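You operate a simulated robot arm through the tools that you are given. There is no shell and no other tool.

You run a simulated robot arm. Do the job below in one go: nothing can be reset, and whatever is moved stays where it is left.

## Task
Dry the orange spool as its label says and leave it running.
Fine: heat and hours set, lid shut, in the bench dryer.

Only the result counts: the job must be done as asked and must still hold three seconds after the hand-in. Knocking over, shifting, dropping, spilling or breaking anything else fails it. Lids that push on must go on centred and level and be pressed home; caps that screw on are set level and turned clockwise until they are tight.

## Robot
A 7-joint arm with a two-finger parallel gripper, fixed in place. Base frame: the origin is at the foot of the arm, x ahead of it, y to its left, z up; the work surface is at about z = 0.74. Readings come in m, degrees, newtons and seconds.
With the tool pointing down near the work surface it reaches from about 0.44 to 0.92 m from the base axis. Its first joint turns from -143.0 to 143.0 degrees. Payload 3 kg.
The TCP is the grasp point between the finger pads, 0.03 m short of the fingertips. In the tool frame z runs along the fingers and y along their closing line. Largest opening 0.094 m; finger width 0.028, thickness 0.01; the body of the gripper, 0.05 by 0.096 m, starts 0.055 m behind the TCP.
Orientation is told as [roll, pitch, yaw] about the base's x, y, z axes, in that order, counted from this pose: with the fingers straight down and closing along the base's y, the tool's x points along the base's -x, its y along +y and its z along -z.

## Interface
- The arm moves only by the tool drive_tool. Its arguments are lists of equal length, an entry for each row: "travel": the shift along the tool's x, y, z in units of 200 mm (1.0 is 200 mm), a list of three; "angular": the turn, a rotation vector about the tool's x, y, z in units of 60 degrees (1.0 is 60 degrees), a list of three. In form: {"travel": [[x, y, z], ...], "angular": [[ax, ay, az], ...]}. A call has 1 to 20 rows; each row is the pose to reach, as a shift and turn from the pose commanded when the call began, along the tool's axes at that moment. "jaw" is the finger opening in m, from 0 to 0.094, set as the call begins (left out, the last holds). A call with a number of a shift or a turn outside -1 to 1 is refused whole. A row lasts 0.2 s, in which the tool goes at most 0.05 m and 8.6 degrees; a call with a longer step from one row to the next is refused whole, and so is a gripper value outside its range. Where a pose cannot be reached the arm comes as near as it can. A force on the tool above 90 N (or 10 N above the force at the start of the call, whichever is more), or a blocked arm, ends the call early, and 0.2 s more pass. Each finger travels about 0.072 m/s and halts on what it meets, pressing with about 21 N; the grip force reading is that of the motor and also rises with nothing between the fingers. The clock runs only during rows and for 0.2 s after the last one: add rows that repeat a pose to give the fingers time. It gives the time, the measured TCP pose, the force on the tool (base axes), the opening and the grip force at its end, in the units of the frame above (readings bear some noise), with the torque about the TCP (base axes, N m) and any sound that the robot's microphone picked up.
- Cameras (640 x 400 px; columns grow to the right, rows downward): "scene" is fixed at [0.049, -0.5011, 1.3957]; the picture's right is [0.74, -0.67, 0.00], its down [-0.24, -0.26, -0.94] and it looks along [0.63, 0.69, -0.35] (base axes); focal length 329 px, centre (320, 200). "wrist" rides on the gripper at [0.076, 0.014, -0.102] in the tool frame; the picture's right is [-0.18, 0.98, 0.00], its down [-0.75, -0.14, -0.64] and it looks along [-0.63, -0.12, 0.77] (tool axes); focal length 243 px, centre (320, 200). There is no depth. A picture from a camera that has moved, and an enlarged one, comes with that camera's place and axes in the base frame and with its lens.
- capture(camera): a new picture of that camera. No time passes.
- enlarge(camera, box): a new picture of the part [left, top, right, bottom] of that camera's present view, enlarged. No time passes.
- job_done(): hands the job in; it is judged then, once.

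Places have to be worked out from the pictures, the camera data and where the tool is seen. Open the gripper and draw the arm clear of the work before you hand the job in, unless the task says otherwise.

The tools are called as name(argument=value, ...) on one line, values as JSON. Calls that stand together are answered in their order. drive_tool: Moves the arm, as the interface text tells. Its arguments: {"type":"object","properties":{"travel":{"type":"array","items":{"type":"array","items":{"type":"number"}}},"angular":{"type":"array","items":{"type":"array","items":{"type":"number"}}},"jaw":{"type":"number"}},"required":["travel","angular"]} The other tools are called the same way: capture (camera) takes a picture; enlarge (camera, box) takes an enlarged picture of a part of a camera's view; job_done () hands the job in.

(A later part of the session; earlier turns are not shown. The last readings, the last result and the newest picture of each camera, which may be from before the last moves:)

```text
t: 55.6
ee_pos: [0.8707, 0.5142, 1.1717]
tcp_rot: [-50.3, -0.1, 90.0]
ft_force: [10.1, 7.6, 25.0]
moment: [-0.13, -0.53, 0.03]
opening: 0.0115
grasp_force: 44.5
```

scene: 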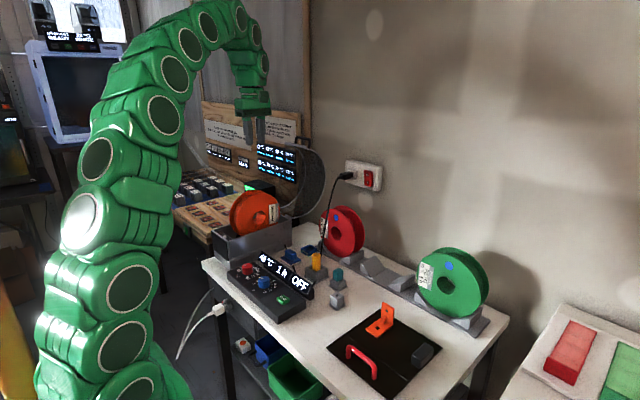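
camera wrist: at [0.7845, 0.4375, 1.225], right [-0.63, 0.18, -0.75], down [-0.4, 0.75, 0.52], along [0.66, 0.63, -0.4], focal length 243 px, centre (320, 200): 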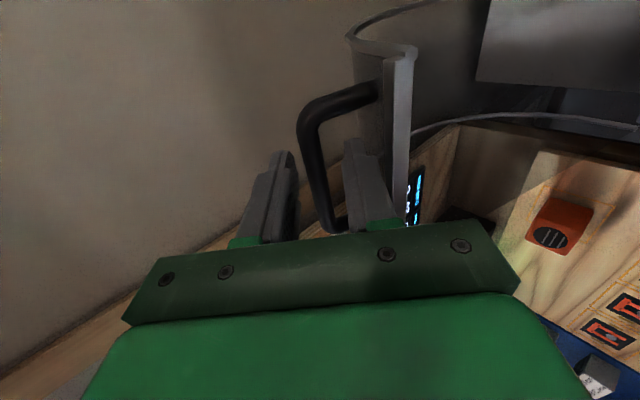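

Both pads hold the bar. I retrace the arc backwards from ~105° to ~87°.

drive_tool(travel=[[0, 0.0187, -0.09], [0, 0.0746, -0.2141], [-0.005, 0.1412, -0.3332], [-0.01, 0.2177, -0.4453], [-0.01, 0.2177, -0.4453]], angular=[[0, 0, 0], [0, 0, 0], [0, 0, 0], [0, 0, 0], [0, 0, 0]])

enlarge(camera="scene", box=[200, 90, 340, 250])

```text
t: 56.8
ee_pos: [0.7774, 0.5134, 1.1922]
tcp_rot: [-49.8, 0.1, 89.6]
ft_force: [-0.8, -23.2, -3.1]
moment: [-0.97, 0.05, -0.91]
opening: 0.0111
grasp_force: 45.2
```

```text
2.50 times, centred on (270, 170) of scene
camera zoom: at [0.049, -0.5011, 1.3957], right [0.74, -0.67, 0.0], down [-0.24, -0.26, -0.94], along [0.63, 0.69, -0.35], focal length 822 px, centre (445, 275)
```

zoom: 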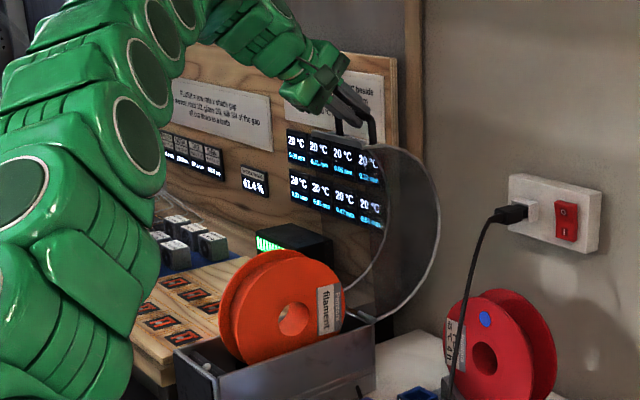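

There is a −23 N sideways load, so I let y go 4 mm back while carrying the lid on to ~62°.

drive_tool(travel=[[0.02, 0.0863, -0.1051], [0.02, 0.181, -0.2025], [0.02, 0.284, -0.2917], [0.02, 0.3945, -0.3713], [0.02, 0.5115, -0.4408], [0.02, 0.5115, -0.4408]], angular=[[0, 0, 0], [0, 0, 0], [0, 0, 0], [0, 0, 0], [0, 0, 0], [0, 0, 0]])

enlarge(camera="scene", box=[200, 90, 340, 250])

```text
t: 58.2
ee_pos: [0.6403, 0.5135, 1.1719]
tcp_rot: [-50.0, 0.0, 90.0]
ft_force: [3.1, 18.1, -11.2]
moment: [0.25, 0.18, 0.22]
opening: 0.0116
grasp_force: 44.6
```

```text
2.50 times, centred on (270, 170) of scene
camera zoom: at [0.049, -0.5011, 1.3957], right [0.74, -0.67, 0.0], down [-0.24, -0.26, -0.94], along [0.63, 0.69, -0.35], focal length 822 px, centre (445, 275)
```

zoom: 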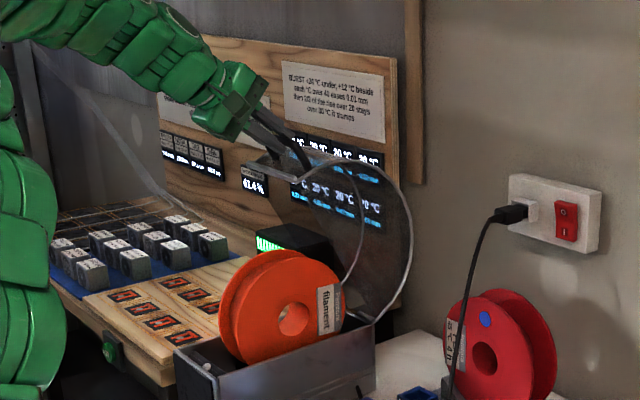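

Now the side load is +18 N, so I shift y back 3 mm and continue down to ~42°, gradually reducing the tilt.

drive_tool(travel=[[-0.015, 0.1124, -0.0584], [-0.015, 0.2353, -0.1061], [-0.015, 0.362, -0.1421], [-0.015, 0.4916, -0.1665], [-0.015, 0.4916, -0.1665]], angular=[[-0.0667, 0, 0], [-0.1333, 0, 0], [-0.2, 0, 0], [-0.2667, 0, 0], [-0.2667, 0, 0]])

enlarge(camera="scene", box=[200, 90, 340, 250])

```text
t: 59.4
ee_pos: [0.5542, 0.5142, 1.1178]
tcp_rot: [-33.9, 0.0, 90.0]
ft_force: [-8.0, -22.9, 7.6]
moment: [-0.31, 0.12, -0.14]
opening: 0.0113
grasp_force: 45.1
```

```text
2.50 times, centred on (270, 170) of scene
camera zoom: at [0.049, -0.5011, 1.3957], right [0.74, -0.67, 0.0], down [-0.24, -0.26, -0.94], along [0.63, 0.69, -0.35], focal length 822 px, centre (445, 275)
```

zoom: 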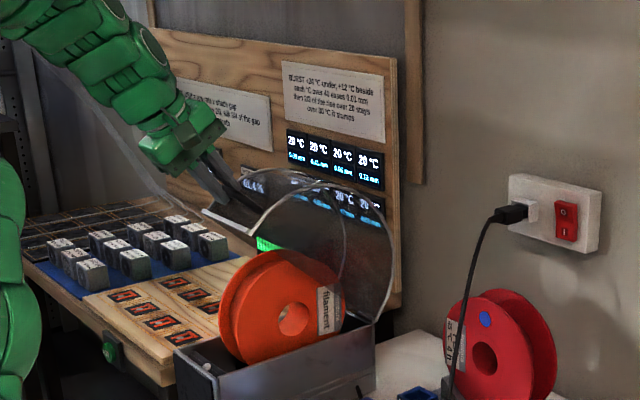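

Lid at about 42°, forces modest. I continue to ~22°, tilt reducing to 18°.

drive_tool(travel=[[0.0075, 0.1326, 0.0186], [0.0075, 0.2593, 0.0555], [0.0075, 0.3833, 0.1033], [0.0075, 0.5025, 0.1628], [0.0075, 0.5025, 0.1628]], angular=[[-0.0667, 0, 0], [-0.1333, 0, 0], [-0.2, 0, 0], [-0.2667, 0, 0], [-0.2667, 0, 0]])

enlarge(camera="scene", box=[200, 120, 320, 260])

```text
t: 60.6
ee_pos: [0.4869, 0.5142, 1.0353]
tcp_rot: [-18.0, -0.1, 90.0]
ft_force: [-2.1, 16.2, 1.2]
moment: [0.4, 0.05, 0.09]
opening: 0.0114
grasp_force: 44.1
```

```text
2.86 times, centred on (260, 190) of scene
camera zoom: at [0.049, -0.5011, 1.3957], right [0.74, -0.67, 0.0], down [-0.24, -0.26, -0.94], along [0.63, 0.69, -0.35], focal length 939 px, centre (491, 229)
```

zoom: 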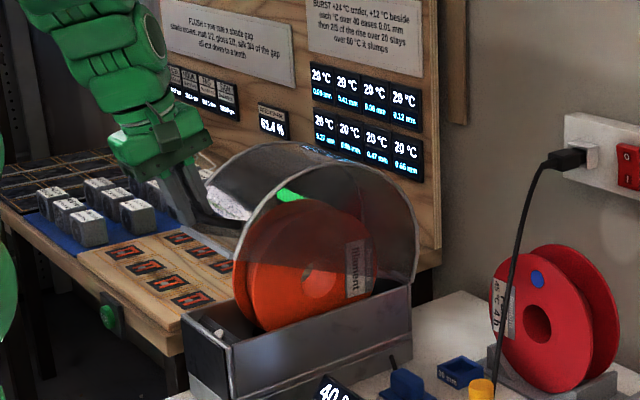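

Lid at ~22° and the spool clears it. I bring it down to within ~2° of shut.

drive_tool(travel=[[-0.005, 0.0876, 0.1014], [-0.005, 0.1683, 0.2088], [-0.005, 0.2401, 0.3232], [-0.005, 0.302, 0.444], [-0.005, 0.302, 0.444]], angular=[[-0.0667, 0, 0], [-0.1333, 0, 0], [-0.2, 0, 0], [-0.25, 0, 0], [-0.25, 0, 0]])

enlarge(camera="scene", box=[200, 150, 320, 270])

```text
t: 61.8
ee_pos: [0.4573, 0.5142, 0.9322]
tcp_rot: [-3.0, 0.1, 90.0]
ft_force: [-24.1, 6.5, 2.9]
moment: [-1.01, 0.48, -0.06]
opening: 0.0113
grasp_force: 44.5
```

```text
3.33 times, centred on (260, 210) of scene
camera zoom: at [0.049, -0.5011, 1.3957], right [0.74, -0.67, 0.0], down [-0.24, -0.26, -0.94], along [0.63, 0.69, -0.35], focal length 1095 px, centre (520, 167)
```

zoom: 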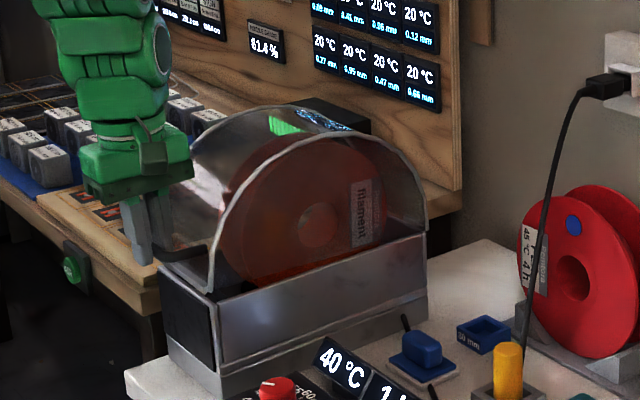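

Nearly shut. I lower the last 10 mm, easing 1–2 mm in −x for the radial load.

drive_tool(travel=[[0, 0.008, 0.025], [0, 0.0115, 0.0475], [0, 0.0115, 0.0475]], angular=[[0, 0, 0], [0, 0, 0], [0, 0, 0]])

enlarge(camera="scene", box=[200, 200, 260, 270])

```text
t: 62.6
ee_pos: [0.4558, 0.5133, 0.922]
tcp_rot: [-2.9, 0.1, 90.0]
ft_force: [-25.0, -5.2, 3.3]
moment: [0.31, 0.45, 0.02]
opening: 0.0111
grasp_force: 44.7
```

```text
5.71 times, centred on (230, 235) of scene
camera zoom: at [0.049, -0.5011, 1.3957], right [0.74, -0.67, 0.0], down [-0.24, -0.26, -0.94], along [0.63, 0.69, -0.35], focal length 1878 px, centre (834, 0)
```

zoom: 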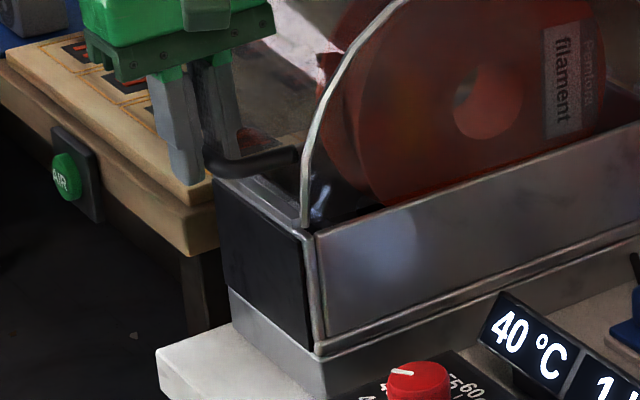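

The lid is still ~8 mm high at the handle compared with the first picture, with no resistance yet. I lower further in small steps.

drive_tool(travel=[[0, 0.004, 0.0125], [0, 0.005, 0.025], [0, 0.005, 0.035], [0, 0.005, 0.035]], angular=[[0, 0, 0], [0, 0, 0], [0, 0, 0], [0, 0, 0]])

enlarge(camera="scene", box=[200, 200, 260, 270])

```text
t: 63.6
ee_pos: [0.4553, 0.5148, 0.916]
tcp_rot: [-3.1, 0.1, 90.0]
ft_force: [-27.5, -11.4, 2.5]
moment: [-0.04, 0.46, 0.06]
opening: 0.0118
grasp_force: 44.9
```

```text
5.71 times, centred on (230, 235) of scene
camera zoom: at [0.049, -0.5011, 1.3957], right [0.74, -0.67, 0.0], down [-0.24, -0.26, -0.94], along [0.63, 0.69, -0.35], focal length 1878 px, centre (834, 0)
```

zoom: 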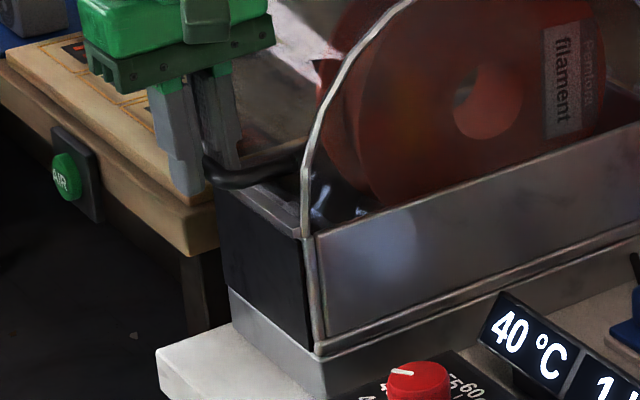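

Very nearly home. I lower a few more mm until I feel the stop.

drive_tool(travel=[[0, 0.003, 0.01], [0, 0.004, 0.02], [0, 0.004, 0.02]], angular=[[0, 0, 0], [0, 0, 0], [0, 0, 0]])

enlarge(camera="scene", box=[200, 200, 260, 270])

```text
t: 64.4
ee_pos: [0.4554, 0.515, 0.9131]
tcp_rot: [-3.1, -0.1, 90.1]
ft_force: [-27.0, -8.8, 28.3]
moment: [-0.13, 0.42, 0.05]
opening: 0.0114
grasp_force: 44.9
```

```text
5.71 times, centred on (230, 235) of scene
camera zoom: at [0.049, -0.5011, 1.3957], right [0.74, -0.67, 0.0], down [-0.24, -0.26, -0.94], along [0.63, 0.69, -0.35], focal length 1878 px, centre (834, 0)
```

zoom: 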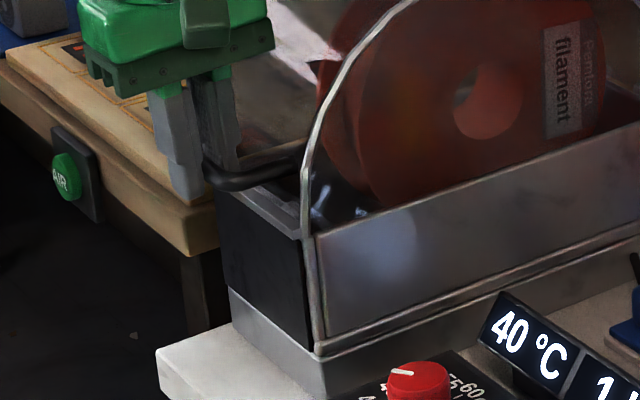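

Resistance of 28 N: the lid is on its seat. I open the jaw slightly and withdraw straight up.

drive_tool(travel=[[0, 0, 0], [0, 0, 0]], angular=[[0, 0, 0], [0, 0, 0]], jaw=0.024)

drive_tool(travel=[[0, 0, -0.05], [0, 0, -0.15], [0, 0, -0.3], [0, 0, -0.5]], angular=[[0, 0, 0], [0, 0, 0], [0, 0, 0], [0, 0, 0]])

enlarge(camera="scene", box=[200, 150, 320, 270])

enlarge(camera="scene", box=[200, 200, 260, 270])

```text
t: 65.0
ee_pos: [0.4545, 0.5137, 0.9118]
tcp_rot: [-2.9, 0.0, 89.9]
ft_force: [-0.3, -0.4, 0.1]
moment: [0.01, -0.02, 0.03]
opening: 0.024
grasp_force: 0.1
```

```text
t: 66.0
ee_pos: [0.449, 0.5143, 1.0121]
tcp_rot: [-2.9, 0.0, 90.0]
ft_force: [-0.5, -0.3, 0.4]
moment: [0.0, 0.01, -0.05]
opening: 0.024
grasp_force: 0.1
```

```text
3.33 times, centred on (260, 210) of scene
camera zoom: at [0.049, -0.5011, 1.3957], right [0.74, -0.67, 0.0], down [-0.24, -0.26, -0.94], along [0.63, 0.69, -0.35], focal length 1095 px, centre (520, 167)
```

zoom: 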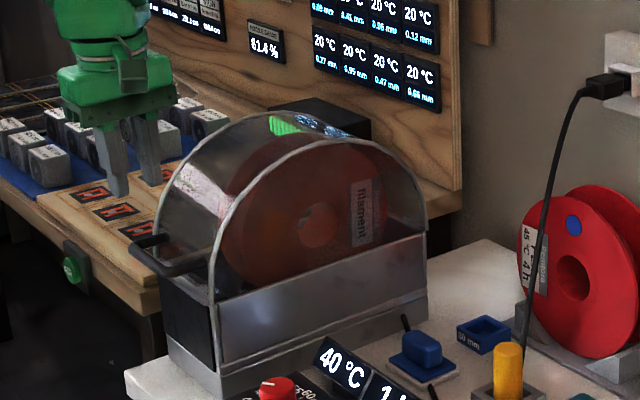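

```text
5.71 times, centred on (230, 235) of scene
camera zoom: at [0.049, -0.5011, 1.3957], right [0.74, -0.67, 0.0], down [-0.24, -0.26, -0.94], along [0.63, 0.69, -0.35], focal length 1878 px, centre (834, 0)
```

zoom: 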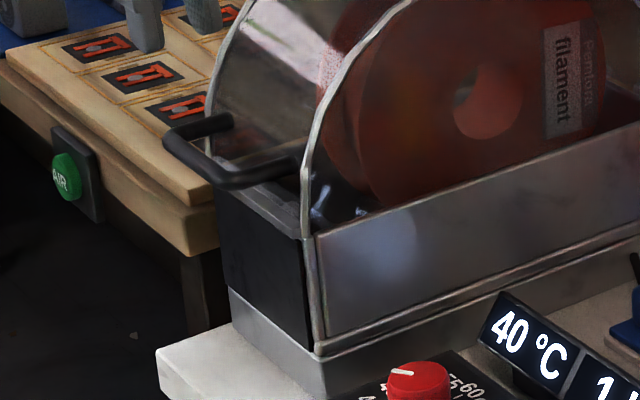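

The lid is shut exactly as at the start. Next come the knobs: I move back over the panel, levelling the tool, to get a close look at the scales.

drive_tool(travel=[[0.1, 0, -0.15], [0.3, -0.05, -0.3], [0.5, -0.1, -0.35], [0.7, -0.15, -0.35], [0.9, -0.2, -0.35]], angular=[[-0.05, 0, 0], [-0.05, 0, 0], [-0.05, 0, 0], [-0.05, 0, 0], [-0.05, 0, 0]], jaw=0.06)

drive_tool(travel=[[0.23, 0, 0.05], [0.46, 0, 0.1], [0.69, 0, 0.15], [0.9, 0, 0.2]], angular=[[0, 0, 0], [0, 0, 0], [0, 0, 0], [0, 0, 0]])

capture(camera="wrist")

capture(camera="scene")

```text
refused: row 2 steps farther than a row can; nothing moved
```

```text
t: 67.0
ee_pos: [0.4518, 0.3333, 0.9712]
tcp_rot: [-2.9, 0.0, 89.9]
ft_force: [-0.1, 0.5, 0.0]
moment: [0.01, -0.01, 0.01]
opening: 0.0242
grasp_force: 0.0
```

```text
taken
camera wrist: at [0.4325, 0.2573, 1.0736], right [-0.98, 0.18, -0.05], down [0.11, 0.75, 0.65], along [0.16, 0.63, -0.76], focal length 243 px, centre (320, 200)
```

wrist: 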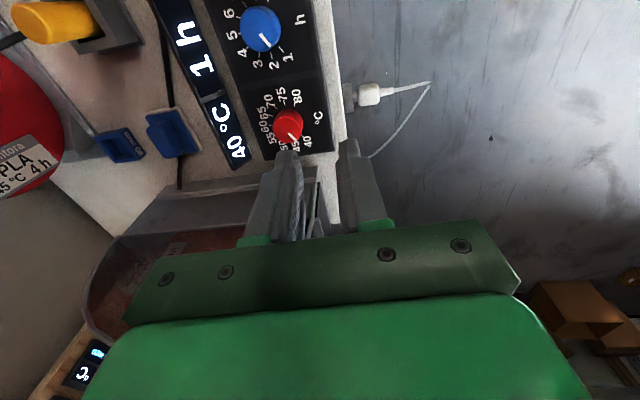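

```text
taken
```

scene: 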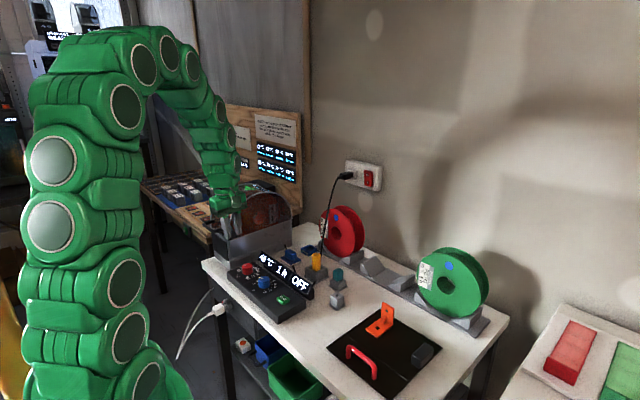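

The first call was refused whole and the second still ran safely (no contact). From here I level the tool, rise a little and back off for a clear look at the panel.

drive_tool(travel=[[0.15, -0.05, -0.15], [0.3, -0.1, -0.3], [0.5, -0.15, -0.35], [0.7, -0.2, -0.35]], angular=[[-0.05, 0, 0], [-0.05, 0, 0], [-0.05, 0, 0], [-0.05, 0, 0]], jaw=0.06)

capture(camera="wrist")

enlarge(camera="wrist", box=[240, 40, 400, 180])

```text
t: 68.0
ee_pos: [0.4902, 0.1947, 1.0438]
tcp_rot: [0.2, 0.0, 89.9]
ft_force: [-0.3, 1.0, 0.4]
moment: [0.0, 0.03, -0.01]
opening: 0.06
grasp_force: 0.1
```

```text
taken
camera wrist: at [0.4753, 0.1181, 1.1463], right [-0.98, 0.18, 0.0], down [0.14, 0.75, 0.64], along [0.12, 0.63, -0.77], focal length 243 px, centre (320, 200)
```

wrist: 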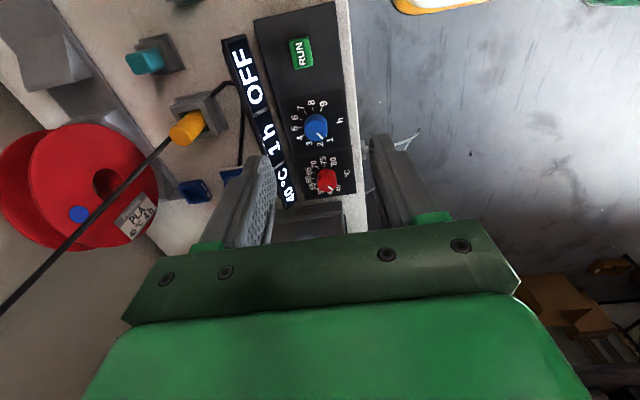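

```text
2.86 times, centred on (320, 110) of wrist
camera zoom: at [0.4753, 0.1181, 1.1463], right [-0.98, 0.18, 0.0], down [0.14, 0.75, 0.64], along [0.12, 0.63, -0.77], focal length 693 px, centre (320, 457)
```

zoom: 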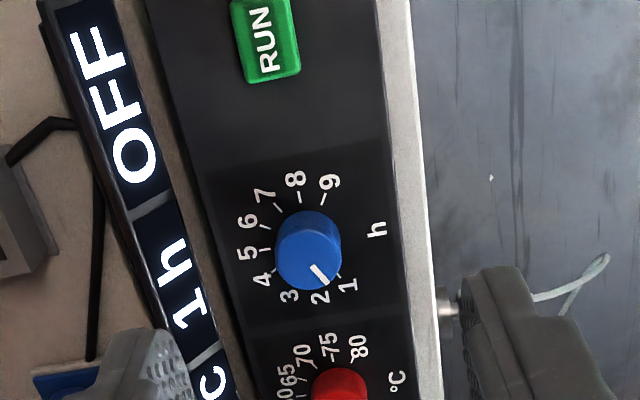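

Knob scale: 30° per step, values rise clockwise seen from above; so red needs 90° clockwise (40→55), blue 180° (1→7). Red knob is near (0.508, 0.358), blue near (0.508, 0.265), tops z≈0.804. I go above the red knob for a closer fix.

drive_tool(travel=[[-0.163, -0.017, 0.114], [-0.326, -0.034, 0.228], [-0.489, -0.051, 0.342], [-0.652, -0.068, 0.456], [-0.815, -0.087, 0.57]], angular=[[0, 0, 0], [0, 0, 0], [0, 0, 0], [0, 0, 0], [0, 0, 0]])

capture(camera="wrist")

enlarge(camera="wrist", box=[240, 60, 400, 180])

enlarge(camera="scene", box=[200, 200, 330, 330])

```text
t: 69.2
ee_pos: [0.5053, 0.3578, 0.9283]
tcp_rot: [0.1, 0.1, 89.9]
ft_force: [-0.2, -0.3, -0.5]
moment: [-0.02, 0.05, -0.03]
opening: 0.0599
grasp_force: 0.1
```

```text
taken
camera wrist: at [0.492, 0.2813, 1.032], right [-0.98, 0.18, 0.0], down [0.14, 0.75, 0.64], along [0.12, 0.63, -0.77], focal length 243 px, centre (320, 200)
```

wrist: 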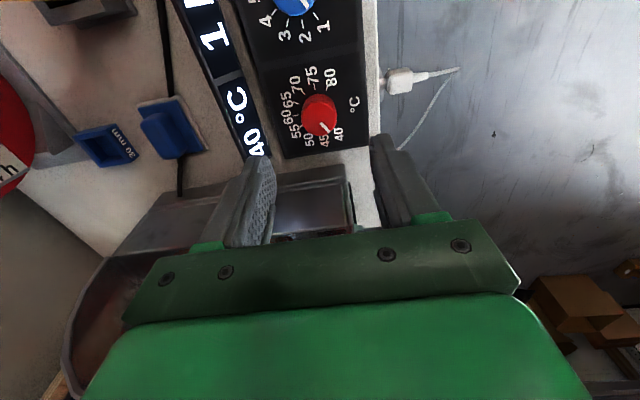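

```text
3.33 times, centred on (320, 120) of wrist
camera zoom: at [0.492, 0.2813, 1.032], right [-0.98, 0.18, 0.0], down [0.14, 0.75, 0.64], along [0.12, 0.63, -0.77], focal length 809 px, centre (320, 467)
```

zoom: 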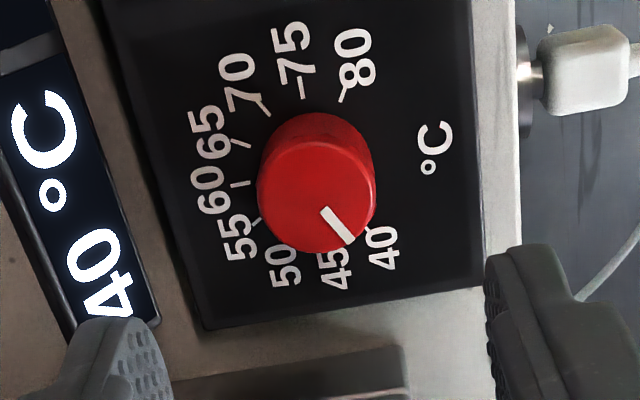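

```text
3.08 times, centred on (265, 265) of scene
camera zoom: at [0.049, -0.5011, 1.3957], right [0.74, -0.67, 0.0], down [-0.24, -0.26, -0.94], along [0.63, 0.69, -0.35], focal length 1011 px, centre (489, 0)
```

zoom: 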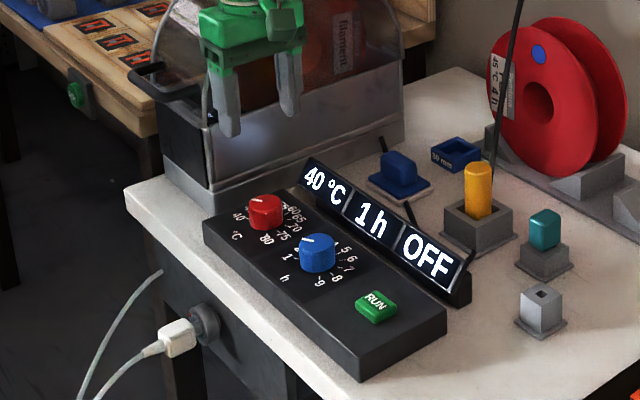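

From here the red knob's top centre and its ticks give (0.5095, 0.3705). I centre over it and go down to just above its top.

drive_tool(travel=[[-0.0635, -0.021, 0.15], [-0.0635, -0.021, 0.3], [-0.0635, -0.021, 0.4415], [-0.0635, -0.021, 0.4415]], angular=[[0, 0, 0], [0, 0, 0], [0, 0, 0], [0, 0, 0]])

capture(camera="wrist")

enlarge(camera="scene", box=[210, 220, 310, 320])

```text
t: 70.2
ee_pos: [0.5103, 0.3701, 0.8402]
tcp_rot: [0.0, -0.1, 90.0]
ft_force: [0.4, 0.1, -0.5]
moment: [0.03, 0.02, -0.01]
opening: 0.0599
grasp_force: 0.0
```

```text
taken
camera wrist: at [0.4968, 0.2945, 0.9437], right [-0.98, 0.18, 0.0], down [0.14, 0.75, 0.64], along [0.12, 0.63, -0.77], focal length 243 px, centre (320, 200)
```

wrist: 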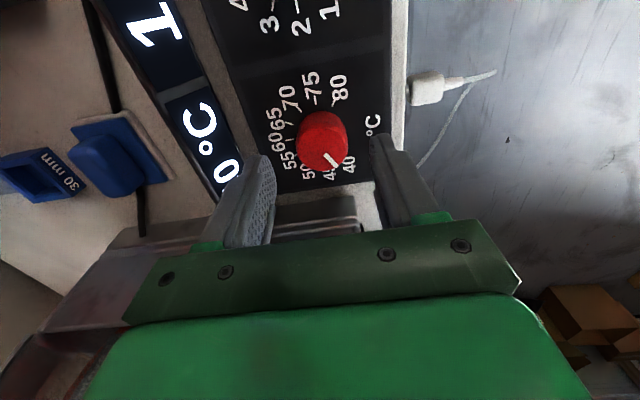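

```text
4.00 times, centred on (260, 270) of scene
camera zoom: at [0.049, -0.5011, 1.3957], right [0.74, -0.67, 0.0], down [-0.24, -0.26, -0.94], along [0.63, 0.69, -0.35], focal length 1314 px, centre (560, -80)
```

zoom: 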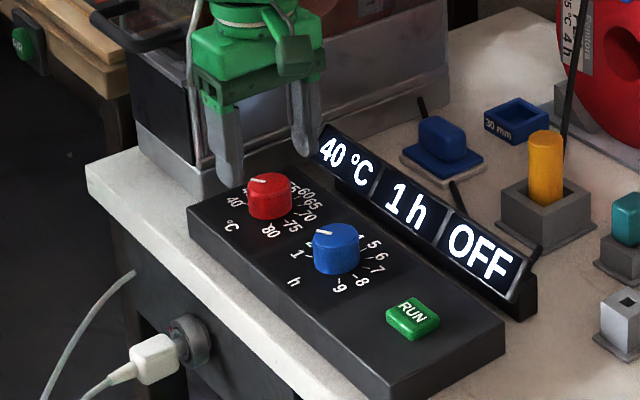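

I zoom in to verify alignment between the fingers and the knob.

enlarge(camera="wrist", box=[220, 70, 440, 230])

```text
2.50 times, centred on (330, 150) of wrist
camera zoom: at [0.4968, 0.2945, 0.9437], right [-0.98, 0.18, 0.0], down [0.14, 0.75, 0.64], along [0.12, 0.63, -0.77], focal length 606 px, centre (295, 325)
```

zoom: 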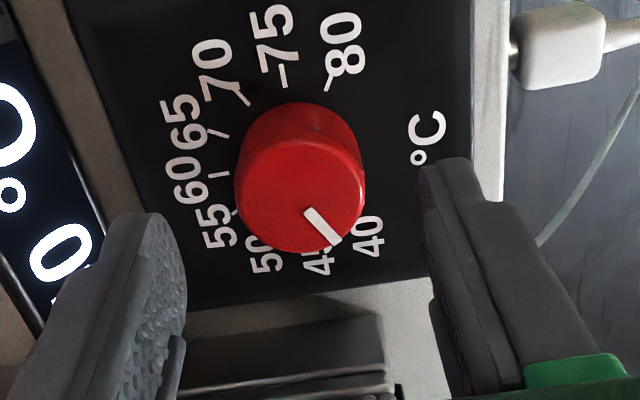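

Aligned within about 1–2 mm. I lower 26 mm so the pads surround the knob.

drive_tool(travel=[[0.005, 0.003, 0.05], [0.005, 0.003, 0.1], [0.005, 0.003, 0.13]], angular=[[0, 0, 0], [0, 0, 0], [0, 0, 0]])

enlarge(camera="scene", box=[210, 220, 290, 300])

```text
t: 71.0
ee_pos: [0.5095, 0.37, 0.8152]
tcp_rot: [0.1, 0.0, 90.0]
ft_force: [0.2, -0.1, 0.4]
moment: [-0.01, 0.02, 0.0]
opening: 0.0599
grasp_force: 0.0
```

```text
5.00 times, centred on (250, 260) of scene
camera zoom: at [0.049, -0.5011, 1.3957], right [0.74, -0.67, 0.0], down [-0.24, -0.26, -0.94], along [0.63, 0.69, -0.35], focal length 1643 px, centre (670, -100)
```

zoom: 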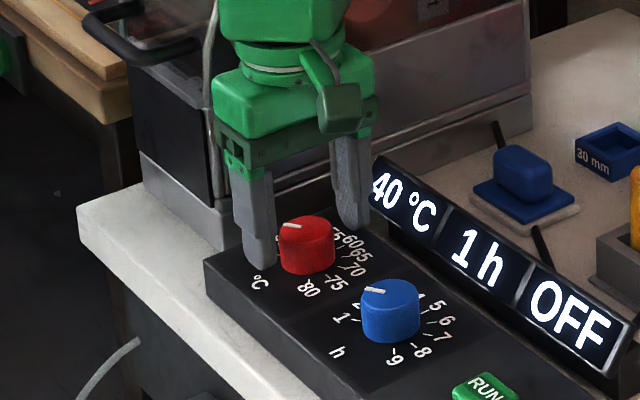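

The fingers straddle the knob with tips just above the panel. I close on it.

drive_tool(travel=[[0, 0, 0], [0, 0, 0], [0, 0, 0]], angular=[[0, 0, 0], [0, 0, 0], [0, 0, 0]], jaw=0.0)

```text
t: 71.8
ee_pos: [0.5098, 0.3708, 0.8148]
tcp_rot: [0.1, 0.1, 90.0]
ft_force: [7.4, 1.9, -7.0]
moment: [0.37, -0.22, -0.08]
opening: 0.0354
grasp_force: 44.9
```

Gripped (opening 35 mm, centred). I turn 60° clockwise first and check the display.

drive_tool(travel=[[0, 0, 0], [0, 0, 0], [0, 0, 0], [0, 0, 0], [0, 0, 0], [0, 0, 0], [0, 0, 0], [0, 0, 0]], angular=[[0, 0, 0.125], [0, 0, 0.25], [0, 0, 0.375], [0, 0, 0.5], [0, 0, 0.625], [0, 0, 0.75], [0, 0, 0.875], [0, 0, 1.0]])

enlarge(camera="scene", box=[210, 220, 320, 310])

```text
t: 73.6
ee_pos: [0.5074, 0.3713, 0.8145]
tcp_rot: [0.0, 0.0, 29.9]
ft_force: [-52.6, 63.0, -20.2]
moment: [0.92, 1.54, 0.23]
opening: 0.0356
grasp_force: 44.5
```

```text
4.44 times, centred on (265, 265) of scene
camera zoom: at [0.049, -0.5011, 1.3957], right [0.74, -0.67, 0.0], down [-0.24, -0.26, -0.94], along [0.63, 0.69, -0.35], focal length 1460 px, centre (564, -89)
```

zoom: 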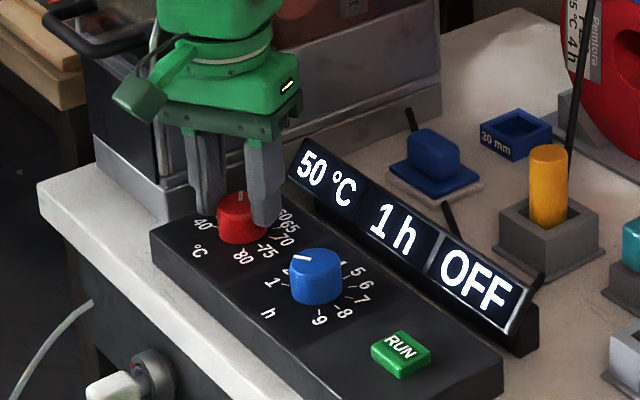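

Display reads 50 °C after 60°, confirming 30° per step. The side load is high (~80 N) because I'm a few mm off the knob's axis, so I shift (−2.5, +2.8) mm to relieve it.

drive_tool(travel=[[0.002, 0.009, 0], [0.004, 0.018, 0], [0.004, 0.018, 0]], angular=[[0, 0, 0], [0, 0, 0], [0, 0, 0]])

```text
t: 74.4
ee_pos: [0.508, 0.371, 0.8143]
tcp_rot: [0.0, 0.0, 30.0]
ft_force: [-0.7, 17.1, -24.1]
moment: [0.8, -0.07, 0.04]
opening: 0.0354
grasp_force: 44.6
```

Load relieved. I turn the remaining 30° to reach 55 °C.

drive_tool(travel=[[0, 0.002, 0.003], [0, 0.003, 0.005], [0, 0.004, 0.005], [0, 0.005, 0.005], [0, 0.005, 0.005]], angular=[[0, 0, 0.125], [0, 0, 0.25], [0, 0, 0.375], [0, 0, 0.5], [0, 0, 0.5]])

enlarge(camera="scene", box=[210, 220, 320, 310])

```text
t: 75.6
ee_pos: [0.5075, 0.3734, 0.8155]
tcp_rot: [0.0, 0.1, -0.1]
ft_force: [18.5, -6.9, 20.7]
moment: [0.03, -0.57, -0.04]
opening: 0.0356
grasp_force: 45.5
```

```text
4.44 times, centred on (265, 265) of scene
camera zoom: at [0.049, -0.5011, 1.3957], right [0.74, -0.67, 0.0], down [-0.24, -0.26, -0.94], along [0.63, 0.69, -0.35], focal length 1460 px, centre (564, -89)
```

zoom: 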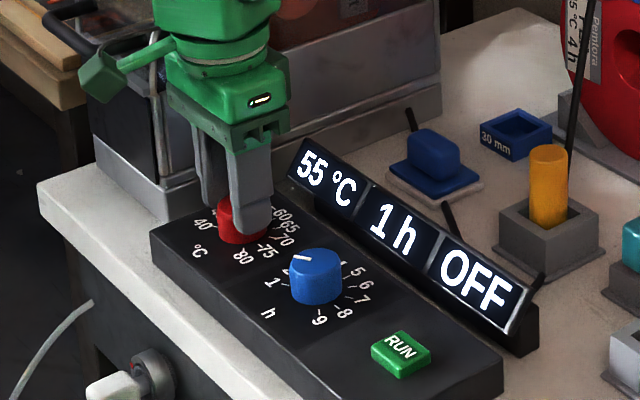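

The display shows 55 °C. I open the jaw and rise straight up.

drive_tool(travel=[[0, 0, 0], [0, 0, 0]], angular=[[0, 0, 0], [0, 0, 0]], jaw=0.06)

drive_tool(travel=[[0, 0, -0.1], [0, 0, -0.25], [0, 0, -0.45], [0, 0, -0.65]], angular=[[0, 0, 0], [0, 0, 0], [0, 0, 0], [0, 0, 0]])

enlarge(camera="scene", box=[210, 220, 320, 310])

```text
t: 76.2
ee_pos: [0.5067, 0.3729, 0.8125]
tcp_rot: [0.0, 0.0, 0.0]
ft_force: [-0.9, 0.5, -0.2]
moment: [0.0, -0.01, 0.01]
opening: 0.06
grasp_force: 0.0
```

```text
t: 77.2
ee_pos: [0.5053, 0.3742, 0.9433]
tcp_rot: [0.0, 0.0, 0.0]
ft_force: [0.1, 0.5, 0.3]
moment: [0.01, 0.0, 0.01]
opening: 0.06
grasp_force: 0.1
```

```text
4.44 times, centred on (265, 265) of scene
camera zoom: at [0.049, -0.5011, 1.3957], right [0.74, -0.67, 0.0], down [-0.24, -0.26, -0.94], along [0.63, 0.69, -0.35], focal length 1460 px, centre (564, -89)
```

zoom: 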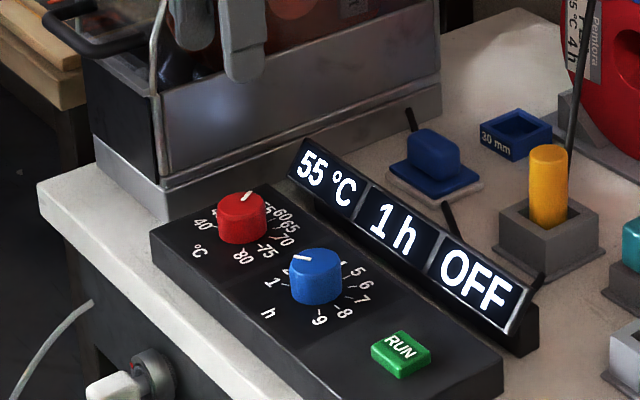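

Red is set. The blue knob should be ~0.1 m further in −y, near (0.508, 0.273). I move over it while turning back to yaw 90.

drive_tool(travel=[[-0.002, -0.07, 0], [-0.004, -0.14, 0], [-0.006, -0.21, 0], [-0.009, -0.28, 0], [-0.011, -0.35, 0], [-0.013, -0.42, 0], [-0.015, -0.5, 0]], angular=[[0, 0, -0.1428], [0, 0, -0.2856], [0, 0, -0.4284], [0, 0, -0.5712], [0, 0, -0.714], [0, 0, -0.8568], [0, 0, -1.0]])

drive_tool(travel=[[0, 0, 0], [0, 0, 0], [0, 0, 0], [0, 0, 0]], angular=[[0, 0, -0.125], [0, 0, -0.25], [0, 0, -0.375], [0, 0, -0.5]])

enlarge(camera="wrist", box=[240, 60, 400, 180])

```text
t: 78.8
ee_pos: [0.5093, 0.2743, 0.9448]
tcp_rot: [0.1, 0.0, 60.1]
ft_force: [-0.2, 0.5, 0.9]
moment: [0.01, -0.01, 0.0]
opening: 0.06
grasp_force: 0.1
```

```text
t: 79.8
ee_pos: [0.509, 0.273, 0.9448]
tcp_rot: [0.0, 0.0, 90.0]
ft_force: [0.1, 0.1, -0.5]
moment: [-0.02, 0.01, -0.01]
opening: 0.0597
grasp_force: 0.1
```

```text
3.33 times, centred on (320, 120) of wrist
camera zoom: at [0.4953, 0.1968, 1.0477], right [-0.98, 0.18, 0.0], down [0.14, 0.75, 0.64], along [0.12, 0.63, -0.77], focal length 809 px, centre (320, 467)
```

zoom: 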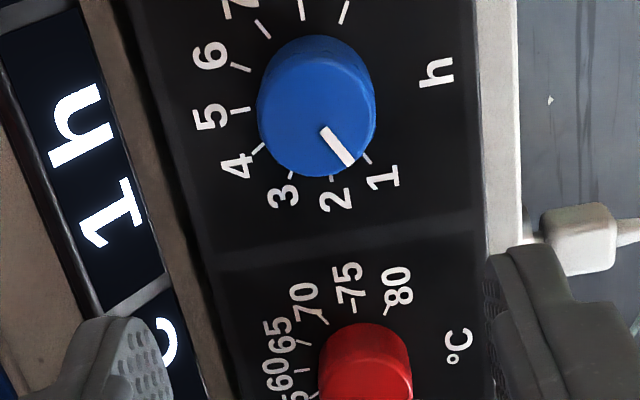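

Blue knob estimate with the same small bias correction: (0.509, 0.2725); I'm already over it. I descend to just above it and check.

drive_tool(travel=[[0, 0, 0.2], [0, 0, 0.4], [0, 0, 0.52]], angular=[[0, 0, 0], [0, 0, 0], [0, 0, 0]])

enlarge(camera="wrist", box=[220, 70, 440, 230])

enlarge(camera="scene", box=[220, 220, 310, 310])

```text
t: 80.6
ee_pos: [0.5094, 0.2718, 0.8401]
tcp_rot: [0.0, 0.1, 90.0]
ft_force: [0.4, -0.7, -0.6]
moment: [-0.02, -0.01, 0.05]
opening: 0.06
grasp_force: 0.1
```

```text
2.50 times, centred on (330, 150) of wrist
camera zoom: at [0.4951, 0.1971, 0.9427], right [-0.98, 0.18, 0.0], down [0.14, 0.75, 0.64], along [0.12, 0.63, -0.77], focal length 606 px, centre (295, 325)
```

zoom: 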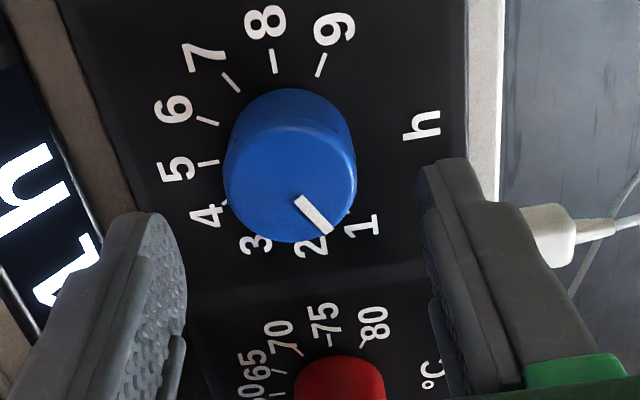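

```text
4.44 times, centred on (265, 265) of scene
camera zoom: at [0.049, -0.5011, 1.3957], right [0.74, -0.67, 0.0], down [-0.24, -0.26, -0.94], along [0.63, 0.69, -0.35], focal length 1460 px, centre (564, -89)
```

zoom: 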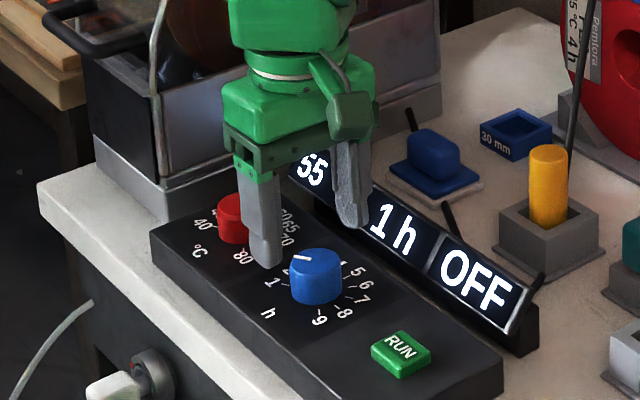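

Compared with the red case the tool is within about 1 mm; I correct (+1.2, −0.5) mm and lower around the knob.

drive_tool(travel=[[0.0025, -0.006, 0.05], [0.0025, -0.006, 0.1], [0.0025, -0.006, 0.128]], angular=[[0, 0, 0], [0, 0, 0], [0, 0, 0]], jaw=0.054)

drive_tool(travel=[[0, 0, 0], [0, 0, 0], [0, 0, 0]], angular=[[0, 0, 0], [0, 0, 0], [0, 0, 0]], jaw=0.0)

```text
t: 81.4
ee_pos: [0.5095, 0.272, 0.8148]
tcp_rot: [0.1, 0.1, 90.0]
ft_force: [-0.1, -0.1, 0.9]
moment: [-0.03, -0.04, 0.06]
opening: 0.0539
grasp_force: 0.0
```

```text
t: 82.2
ee_pos: [0.5104, 0.2739, 0.8137]
tcp_rot: [0.1, 0.0, 90.0]
ft_force: [-8.2, -0.7, -1.2]
moment: [0.03, 0.22, -0.1]
opening: 0.0355
grasp_force: 45.4
```

Gripped. I turn 30° clockwise and check the load and display.

drive_tool(travel=[[0, 0, 0], [0, 0, 0], [0, 0, 0], [0, 0, 0]], angular=[[0, 0, 0.125], [0, 0, 0.25], [0, 0, 0.375], [0, 0, 0.5]])

enlarge(camera="scene", box=[220, 220, 310, 310])

```text
t: 83.2
ee_pos: [0.5104, 0.2741, 0.8142]
tcp_rot: [0.0, -0.1, 59.9]
ft_force: [11.8, -3.2, -21.4]
moment: [-0.43, -0.07, 0.04]
opening: 0.0356
grasp_force: 44.9
```

```text
4.44 times, centred on (265, 265) of scene
camera zoom: at [0.049, -0.5011, 1.3957], right [0.74, -0.67, 0.0], down [-0.24, -0.26, -0.94], along [0.63, 0.69, -0.35], focal length 1460 px, centre (564, -89)
```

zoom: 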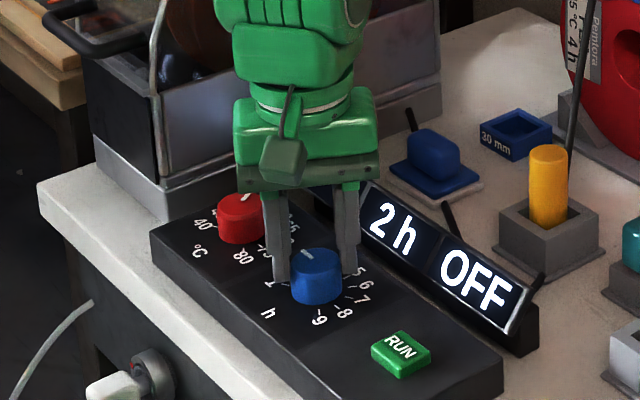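

Reads 2 h with low side load, so the centring is good. I turn another 60°.

drive_tool(travel=[[0, 0, 0], [0, 0, 0], [0, 0, 0], [0, 0, 0], [0, 0, 0], [0, 0, 0], [0, 0, 0], [0, 0, 0]], angular=[[0, 0, 0.125], [0, 0, 0.25], [0, 0, 0.375], [0, 0, 0.5], [0, 0, 0.625], [0, 0, 0.75], [0, 0, 0.875], [0, 0, 1.0]])

enlarge(camera="scene", box=[220, 220, 310, 310])

```text
t: 85.0
ee_pos: [0.51, 0.2719, 0.8148]
tcp_rot: [-0.1, 0.1, -0.1]
ft_force: [19.8, -62.5, 6.7]
moment: [-1.59, -1.08, 0.02]
opening: 0.0356
grasp_force: 44.7
```

```text
4.44 times, centred on (265, 265) of scene
camera zoom: at [0.049, -0.5011, 1.3957], right [0.74, -0.67, 0.0], down [-0.24, -0.26, -0.94], along [0.63, 0.69, -0.35], focal length 1460 px, centre (564, -89)
```

zoom: 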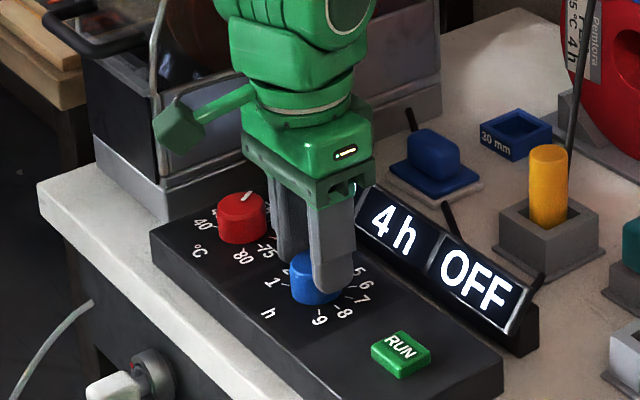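

4 h. The tool is pushed −y (62 N), so the knob axis is ~3 mm lower in y; I shift to relieve it before turning on.

drive_tool(travel=[[-0.003, -0.007, 0], [-0.005, -0.014, 0], [-0.005, -0.014, 0]], angular=[[0, 0, 0], [0, 0, 0], [0, 0, 0]])

```text
t: 85.8
ee_pos: [0.5105, 0.2714, 0.8145]
tcp_rot: [0.1, 0.0, 0.1]
ft_force: [-20.6, 5.8, 12.1]
moment: [-0.3, 0.75, -0.01]
opening: 0.0359
grasp_force: 45.8
```

Relieved. I turn a further 30° and check.

drive_tool(travel=[[0.002, 0, 0], [0.003, 0, 0], [0.004, 0, 0], [0.004, 0, 0]], angular=[[0, 0, 0.125], [0, 0, 0.25], [0, 0, 0.375], [0, 0, 0.5]])

enlarge(camera="scene", box=[220, 220, 310, 310])

```text
t: 86.8
ee_pos: [0.512, 0.271, 0.8155]
tcp_rot: [0.2, -0.1, -30.3]
ft_force: [-4.0, 20.8, -6.3]
moment: [0.27, -0.57, -0.04]
opening: 0.0354
grasp_force: 44.6
```

```text
4.44 times, centred on (265, 265) of scene
camera zoom: at [0.049, -0.5011, 1.3957], right [0.74, -0.67, 0.0], down [-0.24, -0.26, -0.94], along [0.63, 0.69, -0.35], focal length 1460 px, centre (564, -89)
```

zoom: 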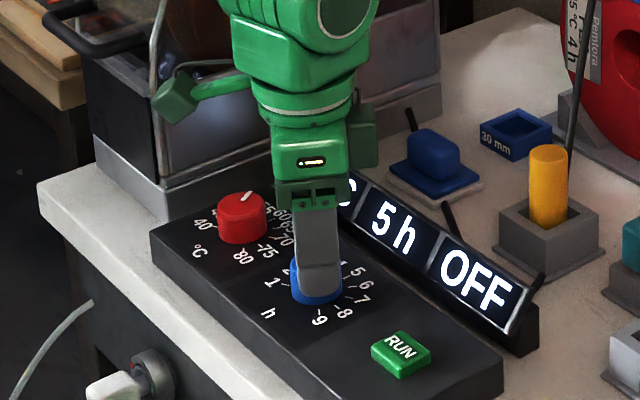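

5 h. Another 30°.

drive_tool(travel=[[0, 0, 0], [0, 0, 0], [0, 0, 0], [0, 0, 0]], angular=[[0, 0, 0.125], [0, 0, 0.25], [0, 0, 0.375], [0, 0, 0.5]])

enlarge(camera="scene", box=[220, 220, 310, 310])

```text
t: 87.8
ee_pos: [0.5117, 0.2691, 0.814]
tcp_rot: [0.0, 0.0, -60.2]
ft_force: [4.5, 15.5, -4.5]
moment: [1.08, 0.46, -0.06]
opening: 0.035
grasp_force: 45.0
```

```text
4.44 times, centred on (265, 265) of scene
camera zoom: at [0.049, -0.5011, 1.3957], right [0.74, -0.67, 0.0], down [-0.24, -0.26, -0.94], along [0.63, 0.69, -0.35], focal length 1460 px, centre (564, -89)
```

zoom: 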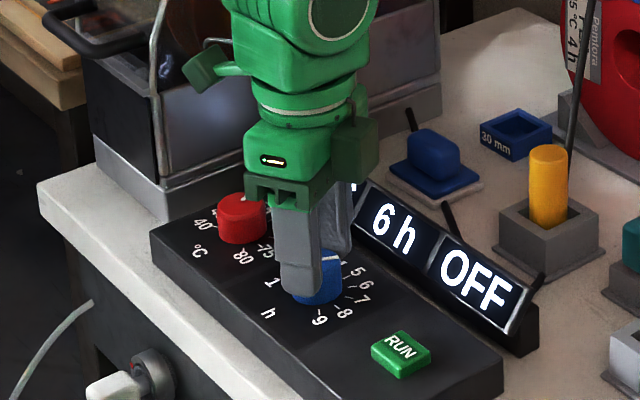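

6 h with small loads. The last 30° gives 7 h.

drive_tool(travel=[[0, 0, 0], [0, 0, 0], [0, 0, 0], [0, 0, 0]], angular=[[0, 0, 0.125], [0, 0, 0.25], [0, 0, 0.375], [0, 0, 0.5]])

enlarge(camera="scene", box=[220, 220, 310, 310])

```text
t: 88.8
ee_pos: [0.5108, 0.2688, 0.8155]
tcp_rot: [-0.1, -0.1, -90.2]
ft_force: [-17.7, 4.6, 1.5]
moment: [0.5, 0.43, 0.0]
opening: 0.0352
grasp_force: 45.1
```

```text
4.44 times, centred on (265, 265) of scene
camera zoom: at [0.049, -0.5011, 1.3957], right [0.74, -0.67, 0.0], down [-0.24, -0.26, -0.94], along [0.63, 0.69, -0.35], focal length 1460 px, centre (564, -89)
```

zoom: 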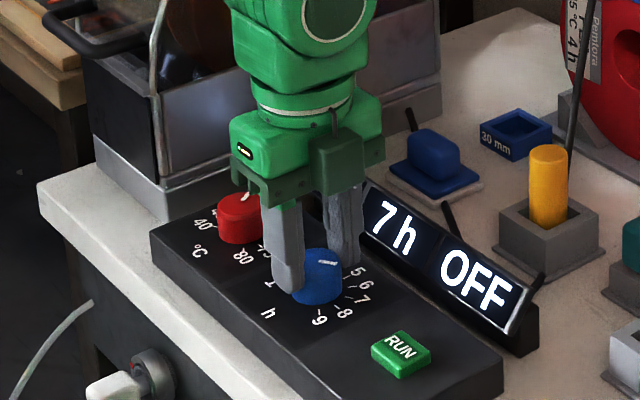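

7 h is set. I open the jaw and rise straight up.

drive_tool(travel=[[0, 0, 0], [0, 0, 0]], angular=[[0, 0, 0], [0, 0, 0]], jaw=0.054)

drive_tool(travel=[[0, 0, -0.1], [0, 0, -0.25], [0, 0, -0.45], [0, 0, -0.65]], angular=[[0, 0, 0], [0, 0, 0], [0, 0, 0], [0, 0, 0]])

enlarge(camera="scene", box=[220, 220, 310, 310])

capture(camera="wrist")

```text
t: 89.4
ee_pos: [0.5112, 0.2688, 0.8153]
tcp_rot: [0.0, 0.0, -90.1]
ft_force: [-0.6, 0.0, -0.6]
moment: [0.0, 0.01, 0.0]
opening: 0.0539
grasp_force: 0.1
```

```text
t: 90.4
ee_pos: [0.5105, 0.269, 0.9455]
tcp_rot: [-0.1, 0.1, -89.9]
ft_force: [-0.2, 0.1, 0.7]
moment: [0.02, 0.02, 0.0]
opening: 0.0539
grasp_force: 0.1
```

```text
4.44 times, centred on (265, 265) of scene
camera zoom: at [0.049, -0.5011, 1.3957], right [0.74, -0.67, 0.0], down [-0.24, -0.26, -0.94], along [0.63, 0.69, -0.35], focal length 1460 px, centre (564, -89)
```

zoom: 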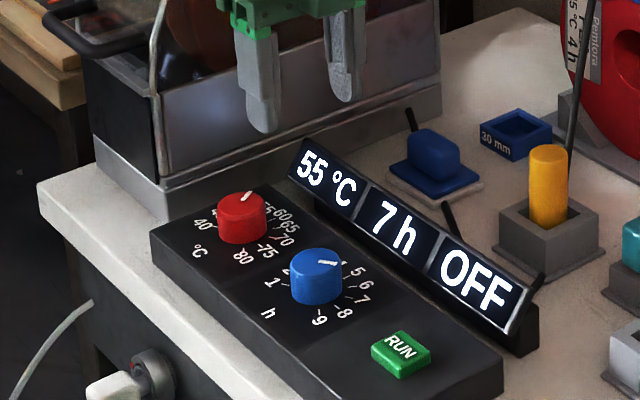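

```text
taken
camera wrist: at [0.5252, 0.3449, 1.0479], right [0.98, -0.18, 0.0], down [-0.14, -0.75, 0.64], along [-0.12, -0.63, -0.77], focal length 243 px, centre (320, 200)
```

wrist: 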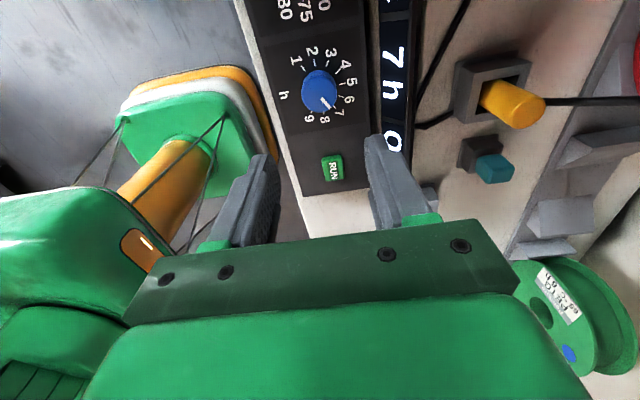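

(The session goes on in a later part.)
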